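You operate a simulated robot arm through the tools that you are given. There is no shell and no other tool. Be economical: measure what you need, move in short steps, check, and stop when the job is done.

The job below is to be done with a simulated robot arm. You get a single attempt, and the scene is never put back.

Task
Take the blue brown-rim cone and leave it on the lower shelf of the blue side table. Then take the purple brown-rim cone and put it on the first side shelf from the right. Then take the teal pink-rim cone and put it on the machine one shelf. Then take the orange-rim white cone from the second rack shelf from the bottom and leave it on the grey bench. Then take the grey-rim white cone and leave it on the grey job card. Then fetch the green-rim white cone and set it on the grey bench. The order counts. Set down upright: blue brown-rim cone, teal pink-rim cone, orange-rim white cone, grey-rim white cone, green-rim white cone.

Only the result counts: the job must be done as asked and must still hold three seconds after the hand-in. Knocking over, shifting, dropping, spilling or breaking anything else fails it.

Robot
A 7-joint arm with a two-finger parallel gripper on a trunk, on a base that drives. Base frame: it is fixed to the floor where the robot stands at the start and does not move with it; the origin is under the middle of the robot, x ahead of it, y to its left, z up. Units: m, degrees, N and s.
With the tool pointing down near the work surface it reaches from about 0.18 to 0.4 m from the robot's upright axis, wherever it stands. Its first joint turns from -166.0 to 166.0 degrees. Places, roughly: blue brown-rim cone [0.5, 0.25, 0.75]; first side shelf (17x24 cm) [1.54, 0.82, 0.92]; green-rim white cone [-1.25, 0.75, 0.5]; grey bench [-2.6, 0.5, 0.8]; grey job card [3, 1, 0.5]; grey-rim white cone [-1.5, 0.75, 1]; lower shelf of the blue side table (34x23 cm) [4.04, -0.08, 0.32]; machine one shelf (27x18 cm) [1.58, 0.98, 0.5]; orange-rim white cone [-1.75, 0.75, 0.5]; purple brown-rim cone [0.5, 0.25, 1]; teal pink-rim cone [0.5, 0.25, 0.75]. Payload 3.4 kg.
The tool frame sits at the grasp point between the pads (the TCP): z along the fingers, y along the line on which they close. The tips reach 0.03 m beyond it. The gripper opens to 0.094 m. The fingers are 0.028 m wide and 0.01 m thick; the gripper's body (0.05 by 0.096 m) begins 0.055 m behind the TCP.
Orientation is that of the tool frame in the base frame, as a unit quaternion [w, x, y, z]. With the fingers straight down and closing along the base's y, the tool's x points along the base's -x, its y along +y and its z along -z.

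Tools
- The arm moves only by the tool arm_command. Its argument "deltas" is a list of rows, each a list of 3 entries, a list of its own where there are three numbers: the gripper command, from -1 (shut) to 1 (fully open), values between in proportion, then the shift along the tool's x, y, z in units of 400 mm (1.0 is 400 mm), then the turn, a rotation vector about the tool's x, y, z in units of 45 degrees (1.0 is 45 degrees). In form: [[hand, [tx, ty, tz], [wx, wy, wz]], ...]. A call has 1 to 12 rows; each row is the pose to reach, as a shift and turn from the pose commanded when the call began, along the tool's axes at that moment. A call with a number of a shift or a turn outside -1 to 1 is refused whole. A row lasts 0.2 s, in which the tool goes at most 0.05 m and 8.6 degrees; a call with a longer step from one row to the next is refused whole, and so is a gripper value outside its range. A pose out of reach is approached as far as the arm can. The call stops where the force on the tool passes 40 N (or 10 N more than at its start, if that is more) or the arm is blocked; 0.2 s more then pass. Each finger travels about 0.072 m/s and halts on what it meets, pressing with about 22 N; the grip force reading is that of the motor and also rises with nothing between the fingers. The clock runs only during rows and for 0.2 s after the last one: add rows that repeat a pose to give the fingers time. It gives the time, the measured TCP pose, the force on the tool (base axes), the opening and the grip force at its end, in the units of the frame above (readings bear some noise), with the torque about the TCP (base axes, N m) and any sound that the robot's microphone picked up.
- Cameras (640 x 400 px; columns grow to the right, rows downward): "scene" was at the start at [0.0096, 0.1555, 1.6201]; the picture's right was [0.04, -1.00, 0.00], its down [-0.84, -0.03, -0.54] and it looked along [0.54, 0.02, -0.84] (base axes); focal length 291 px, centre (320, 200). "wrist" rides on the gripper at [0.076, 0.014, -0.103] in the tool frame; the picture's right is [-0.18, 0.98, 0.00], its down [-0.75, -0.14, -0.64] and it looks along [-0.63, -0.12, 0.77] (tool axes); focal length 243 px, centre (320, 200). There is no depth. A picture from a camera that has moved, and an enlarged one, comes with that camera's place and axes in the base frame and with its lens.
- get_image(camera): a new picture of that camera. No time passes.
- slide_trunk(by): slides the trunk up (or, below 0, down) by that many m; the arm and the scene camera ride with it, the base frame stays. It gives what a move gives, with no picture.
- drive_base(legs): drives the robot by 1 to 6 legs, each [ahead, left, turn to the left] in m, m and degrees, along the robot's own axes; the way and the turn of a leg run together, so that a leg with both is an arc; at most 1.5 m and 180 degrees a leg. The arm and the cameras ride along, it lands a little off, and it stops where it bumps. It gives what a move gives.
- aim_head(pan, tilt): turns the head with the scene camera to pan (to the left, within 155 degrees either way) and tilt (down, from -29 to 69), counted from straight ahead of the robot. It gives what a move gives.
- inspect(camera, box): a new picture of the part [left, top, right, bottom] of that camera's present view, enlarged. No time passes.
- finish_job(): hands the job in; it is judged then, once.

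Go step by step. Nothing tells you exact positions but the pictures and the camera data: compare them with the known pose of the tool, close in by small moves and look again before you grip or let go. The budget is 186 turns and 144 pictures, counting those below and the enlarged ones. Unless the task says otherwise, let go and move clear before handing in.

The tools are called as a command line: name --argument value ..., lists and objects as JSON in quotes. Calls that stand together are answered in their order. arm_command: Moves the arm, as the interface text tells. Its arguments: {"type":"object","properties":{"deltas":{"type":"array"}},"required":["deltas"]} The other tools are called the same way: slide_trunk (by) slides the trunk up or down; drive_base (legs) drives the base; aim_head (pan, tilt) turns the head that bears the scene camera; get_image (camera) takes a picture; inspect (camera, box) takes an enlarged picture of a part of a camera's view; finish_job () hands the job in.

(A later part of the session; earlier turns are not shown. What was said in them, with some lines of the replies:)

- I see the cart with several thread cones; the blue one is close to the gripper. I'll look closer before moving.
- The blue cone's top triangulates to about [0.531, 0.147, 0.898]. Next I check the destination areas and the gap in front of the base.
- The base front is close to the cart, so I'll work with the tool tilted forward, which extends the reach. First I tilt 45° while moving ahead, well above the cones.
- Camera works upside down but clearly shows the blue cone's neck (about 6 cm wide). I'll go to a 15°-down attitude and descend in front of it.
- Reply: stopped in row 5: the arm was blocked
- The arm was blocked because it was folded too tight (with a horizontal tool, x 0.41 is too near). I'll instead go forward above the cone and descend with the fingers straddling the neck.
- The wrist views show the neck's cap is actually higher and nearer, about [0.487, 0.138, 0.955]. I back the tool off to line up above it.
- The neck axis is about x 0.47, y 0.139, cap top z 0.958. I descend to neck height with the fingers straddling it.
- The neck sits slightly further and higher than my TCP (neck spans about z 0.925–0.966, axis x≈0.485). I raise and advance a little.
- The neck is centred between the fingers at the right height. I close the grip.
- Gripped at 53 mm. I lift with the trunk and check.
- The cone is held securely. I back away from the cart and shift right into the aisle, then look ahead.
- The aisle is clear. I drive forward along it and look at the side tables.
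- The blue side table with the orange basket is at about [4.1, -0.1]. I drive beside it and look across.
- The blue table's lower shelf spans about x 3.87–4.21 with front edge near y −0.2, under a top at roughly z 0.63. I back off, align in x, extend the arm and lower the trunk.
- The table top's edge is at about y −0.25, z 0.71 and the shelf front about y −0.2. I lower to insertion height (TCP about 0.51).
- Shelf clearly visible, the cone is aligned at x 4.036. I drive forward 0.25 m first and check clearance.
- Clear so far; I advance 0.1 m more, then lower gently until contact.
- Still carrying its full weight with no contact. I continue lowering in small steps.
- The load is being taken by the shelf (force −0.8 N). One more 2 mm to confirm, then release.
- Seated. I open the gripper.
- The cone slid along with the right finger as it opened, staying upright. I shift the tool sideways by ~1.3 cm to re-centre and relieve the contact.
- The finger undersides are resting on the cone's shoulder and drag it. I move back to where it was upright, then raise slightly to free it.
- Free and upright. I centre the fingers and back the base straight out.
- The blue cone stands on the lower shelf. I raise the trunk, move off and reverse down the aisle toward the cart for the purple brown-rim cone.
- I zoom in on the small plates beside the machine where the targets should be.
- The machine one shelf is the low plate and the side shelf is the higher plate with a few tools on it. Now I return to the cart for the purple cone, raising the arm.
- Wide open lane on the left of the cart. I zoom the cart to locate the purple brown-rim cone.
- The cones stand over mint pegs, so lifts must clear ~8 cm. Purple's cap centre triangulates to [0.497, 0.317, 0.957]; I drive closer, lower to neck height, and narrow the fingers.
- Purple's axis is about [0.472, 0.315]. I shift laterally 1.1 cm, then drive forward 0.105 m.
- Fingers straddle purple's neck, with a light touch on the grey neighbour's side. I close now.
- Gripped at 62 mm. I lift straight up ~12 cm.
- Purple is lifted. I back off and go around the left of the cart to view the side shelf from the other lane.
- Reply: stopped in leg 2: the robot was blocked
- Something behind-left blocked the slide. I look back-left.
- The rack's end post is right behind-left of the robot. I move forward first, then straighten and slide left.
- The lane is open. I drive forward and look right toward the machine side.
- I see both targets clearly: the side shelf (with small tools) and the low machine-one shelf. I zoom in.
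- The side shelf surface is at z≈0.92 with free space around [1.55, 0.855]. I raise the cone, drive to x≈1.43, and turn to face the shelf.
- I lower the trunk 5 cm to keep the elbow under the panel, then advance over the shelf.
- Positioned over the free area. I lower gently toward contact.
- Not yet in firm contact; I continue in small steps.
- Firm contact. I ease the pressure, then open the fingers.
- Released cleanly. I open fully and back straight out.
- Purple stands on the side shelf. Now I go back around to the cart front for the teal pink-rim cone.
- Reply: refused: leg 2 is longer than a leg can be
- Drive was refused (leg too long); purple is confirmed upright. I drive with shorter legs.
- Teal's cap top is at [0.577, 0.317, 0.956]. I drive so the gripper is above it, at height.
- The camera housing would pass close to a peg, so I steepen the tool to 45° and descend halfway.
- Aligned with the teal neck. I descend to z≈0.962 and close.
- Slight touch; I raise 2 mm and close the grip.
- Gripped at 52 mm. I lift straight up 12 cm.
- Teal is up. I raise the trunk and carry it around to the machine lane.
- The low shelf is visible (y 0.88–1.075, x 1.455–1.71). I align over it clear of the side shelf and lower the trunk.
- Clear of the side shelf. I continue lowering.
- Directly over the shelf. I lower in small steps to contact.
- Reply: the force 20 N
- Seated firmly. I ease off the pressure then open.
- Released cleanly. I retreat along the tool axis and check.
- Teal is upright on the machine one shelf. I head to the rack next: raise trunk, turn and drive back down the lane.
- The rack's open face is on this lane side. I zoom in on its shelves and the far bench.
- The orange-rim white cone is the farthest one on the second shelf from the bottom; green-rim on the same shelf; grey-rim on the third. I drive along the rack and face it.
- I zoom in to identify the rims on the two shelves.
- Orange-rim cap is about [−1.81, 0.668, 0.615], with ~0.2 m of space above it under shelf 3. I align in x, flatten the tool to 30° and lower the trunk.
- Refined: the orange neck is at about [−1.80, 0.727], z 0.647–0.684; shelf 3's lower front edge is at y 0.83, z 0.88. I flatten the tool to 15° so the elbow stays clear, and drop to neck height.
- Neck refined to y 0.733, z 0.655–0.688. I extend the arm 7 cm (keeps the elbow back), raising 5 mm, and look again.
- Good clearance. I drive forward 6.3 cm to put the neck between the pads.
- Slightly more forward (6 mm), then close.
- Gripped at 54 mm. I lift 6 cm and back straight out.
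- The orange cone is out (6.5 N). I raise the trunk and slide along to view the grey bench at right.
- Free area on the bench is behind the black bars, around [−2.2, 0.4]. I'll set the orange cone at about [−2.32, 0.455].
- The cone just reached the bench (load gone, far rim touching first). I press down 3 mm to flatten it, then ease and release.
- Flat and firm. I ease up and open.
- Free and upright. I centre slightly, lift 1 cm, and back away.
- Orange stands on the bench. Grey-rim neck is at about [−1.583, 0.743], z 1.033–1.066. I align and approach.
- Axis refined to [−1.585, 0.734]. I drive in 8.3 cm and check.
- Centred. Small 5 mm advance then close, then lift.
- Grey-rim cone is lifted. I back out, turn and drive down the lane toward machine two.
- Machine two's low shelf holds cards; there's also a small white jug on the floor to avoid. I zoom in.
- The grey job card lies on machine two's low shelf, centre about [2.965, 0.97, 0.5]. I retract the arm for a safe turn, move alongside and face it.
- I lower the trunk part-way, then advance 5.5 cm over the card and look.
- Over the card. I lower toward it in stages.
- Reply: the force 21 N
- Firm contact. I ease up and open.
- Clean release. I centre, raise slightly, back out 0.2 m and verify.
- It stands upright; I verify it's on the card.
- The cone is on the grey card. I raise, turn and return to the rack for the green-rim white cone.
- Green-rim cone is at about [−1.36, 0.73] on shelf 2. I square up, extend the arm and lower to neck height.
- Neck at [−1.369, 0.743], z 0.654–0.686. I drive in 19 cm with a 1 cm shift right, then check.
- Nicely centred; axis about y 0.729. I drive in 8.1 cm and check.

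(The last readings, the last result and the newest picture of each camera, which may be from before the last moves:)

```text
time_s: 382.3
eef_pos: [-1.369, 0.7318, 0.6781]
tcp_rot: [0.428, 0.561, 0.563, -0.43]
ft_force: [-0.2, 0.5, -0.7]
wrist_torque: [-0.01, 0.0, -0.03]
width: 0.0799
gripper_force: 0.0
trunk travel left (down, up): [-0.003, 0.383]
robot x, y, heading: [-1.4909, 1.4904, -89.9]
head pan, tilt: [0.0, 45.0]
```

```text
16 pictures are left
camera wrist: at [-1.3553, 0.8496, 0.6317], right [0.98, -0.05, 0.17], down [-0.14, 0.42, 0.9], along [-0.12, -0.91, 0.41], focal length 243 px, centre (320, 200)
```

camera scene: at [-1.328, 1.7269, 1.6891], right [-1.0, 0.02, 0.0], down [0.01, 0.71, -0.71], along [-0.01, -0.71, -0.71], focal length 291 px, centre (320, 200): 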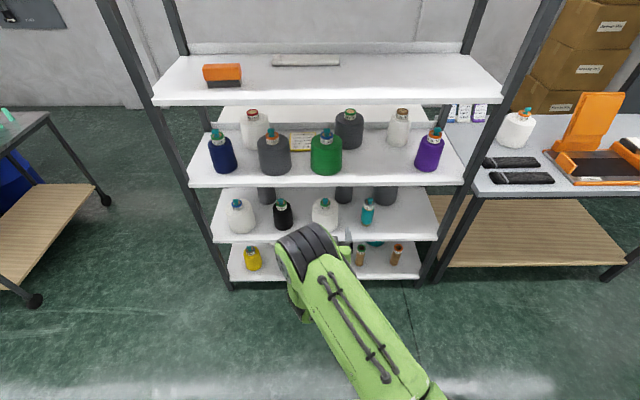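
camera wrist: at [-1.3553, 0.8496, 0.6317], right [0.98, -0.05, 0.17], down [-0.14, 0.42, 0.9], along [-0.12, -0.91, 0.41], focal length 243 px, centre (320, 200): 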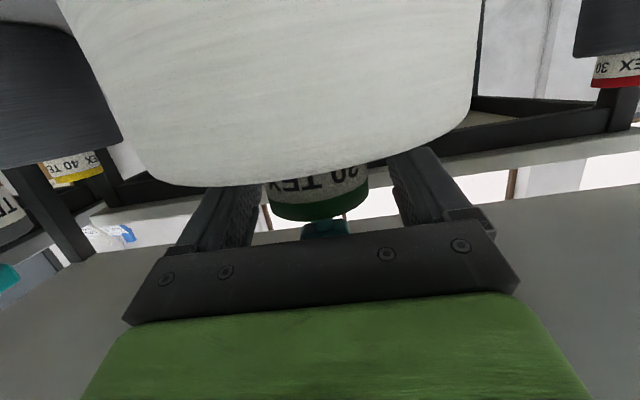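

Well centred. I close, then lift 6 cm.

arm_command --deltas '[[0.7, [-0.003, -0.004, 0.008], [0, 0, 0]], [0, [-0.003, -0.004, 0.008], [0, 0, 0]], [-1, [-0.003, -0.004, 0.008], [0, 0, 0]], [-1, [-0.003, -0.004, 0.008], [0, 0, 0]], [-1, [-0.003, -0.004, 0.008], [0, 0, 0]], [-1, [-0.003, -0.004, 0.008], [0, 0, 0]]]'

arm_command --deltas '[[-1, [-0.05, 0, -0.013], [0, 0, 0]], [-1, [-0.1, 0, -0.027], [0, 0, 0]], [-1, [-0.145, 0, -0.039], [0, 0, 0]], [-1, [-0.145, 0, -0.039], [0, 0, 0]]]'

get_image --camera "wrist"

```text
time_s: 383.7
eef_pos: [-1.3695, 0.7274, 0.6789]
tcp_rot: [0.428, 0.56, 0.564, -0.43]
ft_force: [3.2, 1.0, -0.9]
wrist_torque: [0.05, -0.07, -0.01]
width: 0.0538
gripper_force: 22.2
trunk travel left (down, up): [-0.003, 0.383]
robot x, y, heading: [-1.49, 1.4832, -90.2]
head pan, tilt: [0.0, 45.0]
```

```text
time_s: 384.7
eef_pos: [-1.3697, 0.7273, 0.7382]
tcp_rot: [0.426, 0.562, 0.563, -0.431]
ft_force: [-0.3, 0.5, -6.0]
wrist_torque: [-0.07, 0.0, 0.01]
width: 0.0538
gripper_force: 22.3
trunk travel left (down, up): [-0.003, 0.383]
robot x, y, heading: [-1.4875, 1.4847, -89.9]
head pan, tilt: [0.0, 45.0]
```

```text
15 pictures are left
camera wrist: at [-1.3563, 0.8457, 0.6922], right [0.98, -0.05, 0.17], down [-0.14, 0.42, 0.9], along [-0.12, -0.91, 0.41], focal length 243 px, centre (320, 200)
```

wrist: 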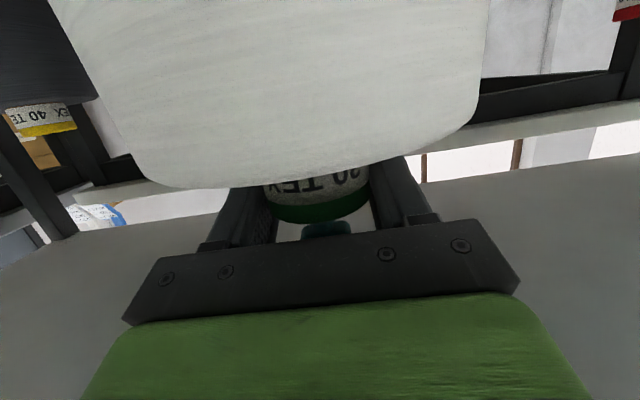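

Lifted. I back out, raise, and slide over to the grey bench.

drive_base --legs '[[-0.26, 0, 0]]'

slide_trunk --by 0.34

drive_base --legs '[[0, -0.76, 0], [0.3, 0, 0]]'

get_image --camera "scene"

```text
time_s: 386.6
eef_pos: [-1.3693, 0.9864, 0.7393]
tcp_rot: [0.428, 0.561, 0.563, -0.43]
ft_force: [0.8, -0.8, -6.2]
wrist_torque: [-0.07, -0.01, -0.02]
width: 0.054
gripper_force: 21.9
trunk travel left (down, up): [-0.003, 0.383]
robot x, y, heading: [-1.4909, 1.7475, -90.2]
head pan, tilt: [0.0, 45.0]
```

```text
time_s: 389.9
eef_pos: [-1.3703, 0.9881, 1.0792]
tcp_rot: [0.427, 0.561, 0.564, -0.429]
ft_force: [-1.5, -0.1, -6.5]
wrist_torque: [-0.03, 0.0, -0.01]
width: 0.0538
gripper_force: 22.4
trunk travel left (down, up): [-0.343, 0.043]
robot x, y, heading: [-1.4937, 1.7515, -90.1]
head pan, tilt: [0.0, 45.0]
```

```text
time_s: 395.7
eef_pos: [-2.133, 0.6887, 1.077]
tcp_rot: [0.427, 0.562, 0.563, -0.43]
ft_force: [-0.7, -0.2, -6.8]
wrist_torque: [-0.05, 0.03, 0.03]
width: 0.0539
gripper_force: 21.8
trunk travel left (down, up): [-0.343, 0.043]
robot x, y, heading: [-2.2492, 1.4486, -90.3]
head pan, tilt: [0.0, 45.0]
```

```text
14 pictures are left
camera scene: at [-2.0994, 1.4271, 1.68], right [-1.0, 0.0, 0.0], down [0.0, 0.71, -0.71], along [0.0, -0.71, -0.71], focal length 291 px, centre (320, 200)
```

scene: 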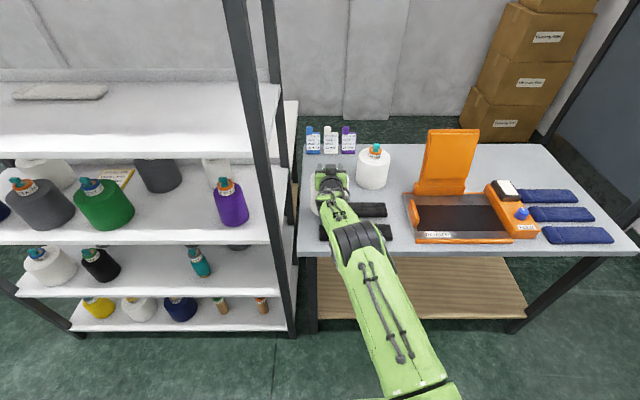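

Orange stands well. I advance to y≈0.463 beside it, then lower.

drive_base --legs '[[0.226, 0, 0.2]]'

inspect --camera "scene" --box '[230, 130, 470, 310]'

slide_trunk --by -0.06

```text
time_s: 397.4
eef_pos: [-2.1286, 0.4621, 1.0777]
tcp_rot: [0.428, 0.561, 0.564, -0.429]
ft_force: [0.3, -0.1, -7.1]
wrist_torque: [-0.07, -0.01, 0.01]
width: 0.0536
gripper_force: 21.9
trunk travel left (down, up): [-0.343, 0.043]
robot x, y, heading: [-2.2522, 1.2215, -90.0]
head pan, tilt: [0.0, 45.0]
```

```text
2.22 times, centred on (350, 220) of scene
camera zoom: at [-2.0993, 1.2004, 1.68], right [-1.0, 0.0, 0.0], down [0.0, 0.71, -0.71], along [0.0, -0.71, -0.71], focal length 646 px, centre (253, 156)
```

zoom: 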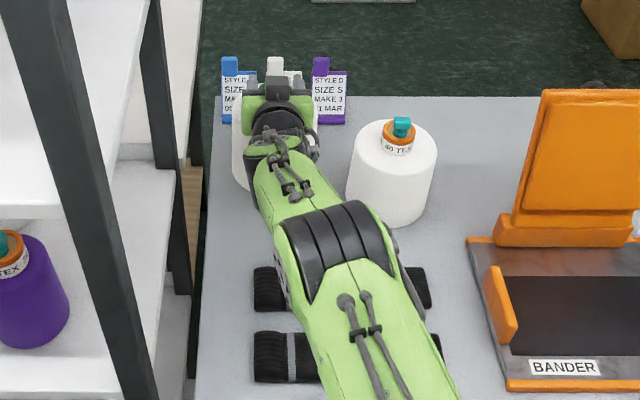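

```text
time_s: 398.4
eef_pos: [-2.1294, 0.4628, 1.0175]
tcp_rot: [0.428, 0.561, 0.564, -0.429]
ft_force: [-0.2, 0.6, -5.7]
wrist_torque: [-0.05, -0.03, 0.0]
width: 0.0541
gripper_force: 22.4
trunk travel left (down, up): [-0.283, 0.103]
robot x, y, heading: [-2.248, 1.2196, -89.8]
head pan, tilt: [0.0, 45.0]
```

Clear of everything. I lower the rest in small steps.

arm_command --deltas '[[-1, [0.024, 0, 0.0065], [0, 0, 0]], [-1, [0.024, 0, 0.0065], [0, 0, 0]]]'

arm_command --deltas '[[-1, [0.009, 0, 0.0024], [0, 0, 0]], [-1, [0.009, 0, 0.0024], [0, 0, 0]]]'

arm_command --deltas '[[-1, [0.008, 0, 0.0021], [0, 0, 0]], [-1, [0.008, 0, 0.0021], [0, 0, 0]]]'

```text
time_s: 399.0
eef_pos: [-2.1308, 0.4627, 1.007]
tcp_rot: [0.427, 0.561, 0.564, -0.429]
ft_force: [-0.4, -0.1, -5.8]
wrist_torque: [-0.01, 0.0, 0.03]
width: 0.054
gripper_force: 21.8
trunk travel left (down, up): [-0.283, 0.103]
robot x, y, heading: [-2.2485, 1.2225, -89.8]
head pan, tilt: [0.0, 45.0]
```

```text
time_s: 399.6
eef_pos: [-2.1296, 0.4633, 1.0026]
tcp_rot: [0.428, 0.561, 0.564, -0.429]
ft_force: [0.2, -0.2, -6.9]
wrist_torque: [-0.03, 0.03, -0.03]
width: 0.054
gripper_force: 21.8
trunk travel left (down, up): [-0.283, 0.103]
robot x, y, heading: [-2.2519, 1.2268, -90.1]
head pan, tilt: [0.0, 45.0]
```

```text
time_s: 400.2
eef_pos: [-2.1299, 0.4626, 1.0014]
tcp_rot: [0.428, 0.56, 0.564, -0.429]
ft_force: [0.0, 0.1, -6.4]
wrist_torque: [-0.06, -0.01, -0.02]
width: 0.0537
gripper_force: 21.6
trunk travel left (down, up): [-0.283, 0.103]
robot x, y, heading: [-2.2495, 1.2241, -89.8]
head pan, tilt: [0.0, 45.0]
```

arm_command --deltas '[[-1, [0.007, 0, 0.0019], [0, 0, 0]], [-1, [0.007, 0, 0.0019], [0, 0, 0]]]'

arm_command --deltas '[[-1, [0.007, 0, 0.0019], [0, 0, 0]], [-1, [0.007, 0, 0.0019], [0, 0, 0]]]'

```text
time_s: 400.8
eef_pos: [-2.1297, 0.4625, 0.9986]
tcp_rot: [0.43, 0.559, 0.564, -0.429]
ft_force: [0.6, -0.6, -0.2]
wrist_torque: [0.28, -0.13, -0.01]
width: 0.054
gripper_force: 21.7
trunk travel left (down, up): [-0.283, 0.103]
robot x, y, heading: [-2.2517, 1.2211, -90.1]
head pan, tilt: [0.0, 45.0]
```

```text
time_s: 401.4
eef_pos: [-2.1303, 0.463, 0.9989]
tcp_rot: [0.432, 0.558, 0.562, -0.431]
ft_force: [0.9, -7.3, 12.8]
wrist_torque: [0.32, 0.08, -0.02]
width: 0.0536
gripper_force: 22.3
trunk travel left (down, up): [-0.283, 0.103]
robot x, y, heading: [-2.2502, 1.2262, -90.0]
head pan, tilt: [0.0, 45.0]
```

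Seated firmly. I ease up and open.

arm_command --deltas '[[-1, [-0.006, 0, -0.0016], [0, 0, 0]], [0, [-0.009, 0, -0.0024], [0, 0, 0]], [0.7, [-0.011, 0, -0.003], [0, 0, 0]], [0.7, [-0.011, 0, -0.003], [0, 0, 0]], [0.7, [-0.011, 0, -0.003], [0, 0, 0]]]'

get_image --camera "wrist"

```text
time_s: 402.6
eef_pos: [-2.1306, 0.4633, 0.9995]
tcp_rot: [0.428, 0.56, 0.565, -0.429]
ft_force: [0.1, 0.0, -0.8]
wrist_torque: [-0.02, 0.0, 0.0]
width: 0.0799
gripper_force: 0.1
trunk travel left (down, up): [-0.283, 0.103]
robot x, y, heading: [-2.2517, 1.2208, -89.9]
head pan, tilt: [0.0, 45.0]
```

```text
12 pictures are left
camera wrist: at [-2.1171, 0.5827, 0.953], right [0.98, -0.05, 0.17], down [-0.14, 0.42, 0.9], along [-0.11, -0.91, 0.41], focal length 243 px, centre (320, 200)
```

wrist: 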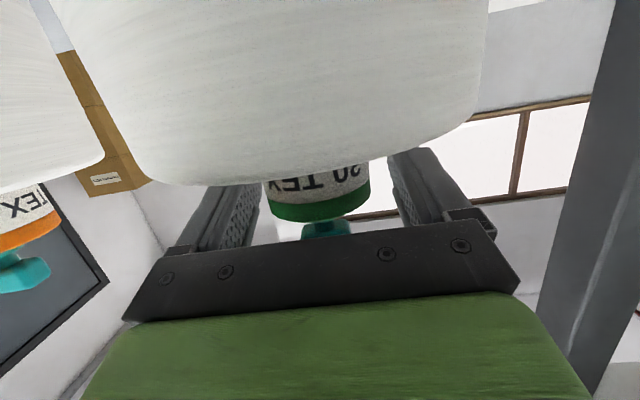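

Released cleanly. I centre, raise a little, back out and verify the bench.

arm_command --deltas '[[0.8, [-0.01, -0.012, -0.003], [0, 0, 0]], [0.8, [-0.022, -0.012, -0.006], [0, 0, 0]]]'

drive_base --legs '[[-0.4, 0, 0]]'

get_image --camera "scene"

```text
time_s: 403.2
eef_pos: [-2.1356, 0.4634, 1.0092]
tcp_rot: [0.427, 0.561, 0.564, -0.429]
ft_force: [0.1, 1.0, -0.8]
wrist_torque: [0.0, 0.0, -0.04]
width: 0.0844
gripper_force: 0.1
trunk travel left (down, up): [-0.283, 0.103]
robot x, y, heading: [-2.2527, 1.2183, -89.7]
head pan, tilt: [0.0, 45.0]
```

```text
time_s: 405.7
eef_pos: [-2.1358, 0.8652, 1.0089]
tcp_rot: [0.428, 0.56, 0.564, -0.429]
ft_force: [0.1, 0.0, 0.0]
wrist_torque: [0.06, -0.01, 0.03]
width: 0.0845
gripper_force: 0.1
trunk travel left (down, up): [-0.283, 0.103]
robot x, y, heading: [-2.2551, 1.623, -89.8]
head pan, tilt: [0.0, 45.0]
```

```text
11 pictures are left
camera scene: at [-2.1006, 1.6056, 1.6193], right [-1.0, 0.0, 0.0], down [0.0, 0.71, -0.71], along [0.0, -0.71, -0.71], focal length 291 px, centre (320, 200)
```

scene: 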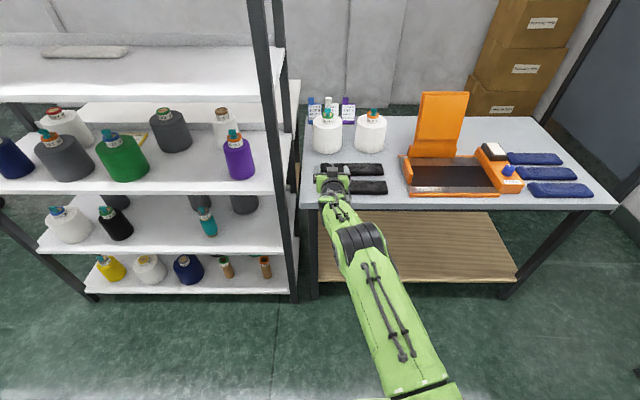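

All six cones are in place and standing, the gripper is clear; I hand in.

finish_job

```text
The job is handed in.
```

I placed all six cones in the order asked and handed the job in. All of them were standing when I last saw each one, and I backed the gripper clear before handing in.

- **Blue brown-rim cone:** on the lower shelf of the blue side table. It slid about 2 cm and leaned briefly while the fingers were opening, then settled upright.
- **Purple brown-rim cone:** on the first side shelf from the right, clear of the small tools there.
- **Teal pink-rim cone:** on the machine one shelf.
- **Orange-rim white cone:** taken from the second rack shelf from the bottom and set on the grey bench.
- **Grey-rim white cone:** on the grey job card, with the centre of its base on the card.
- **Green-rim white cone:** on the grey bench beside the orange-rim one.

**Contacts along the way:**
- The base was blocked once while sliding past the rack and turned about 8°, probably against the rack's end post.
- One finger lightly touched a cone next to the purple one.

I saw nothing moved or knocked over in the pictures I took afterwards.
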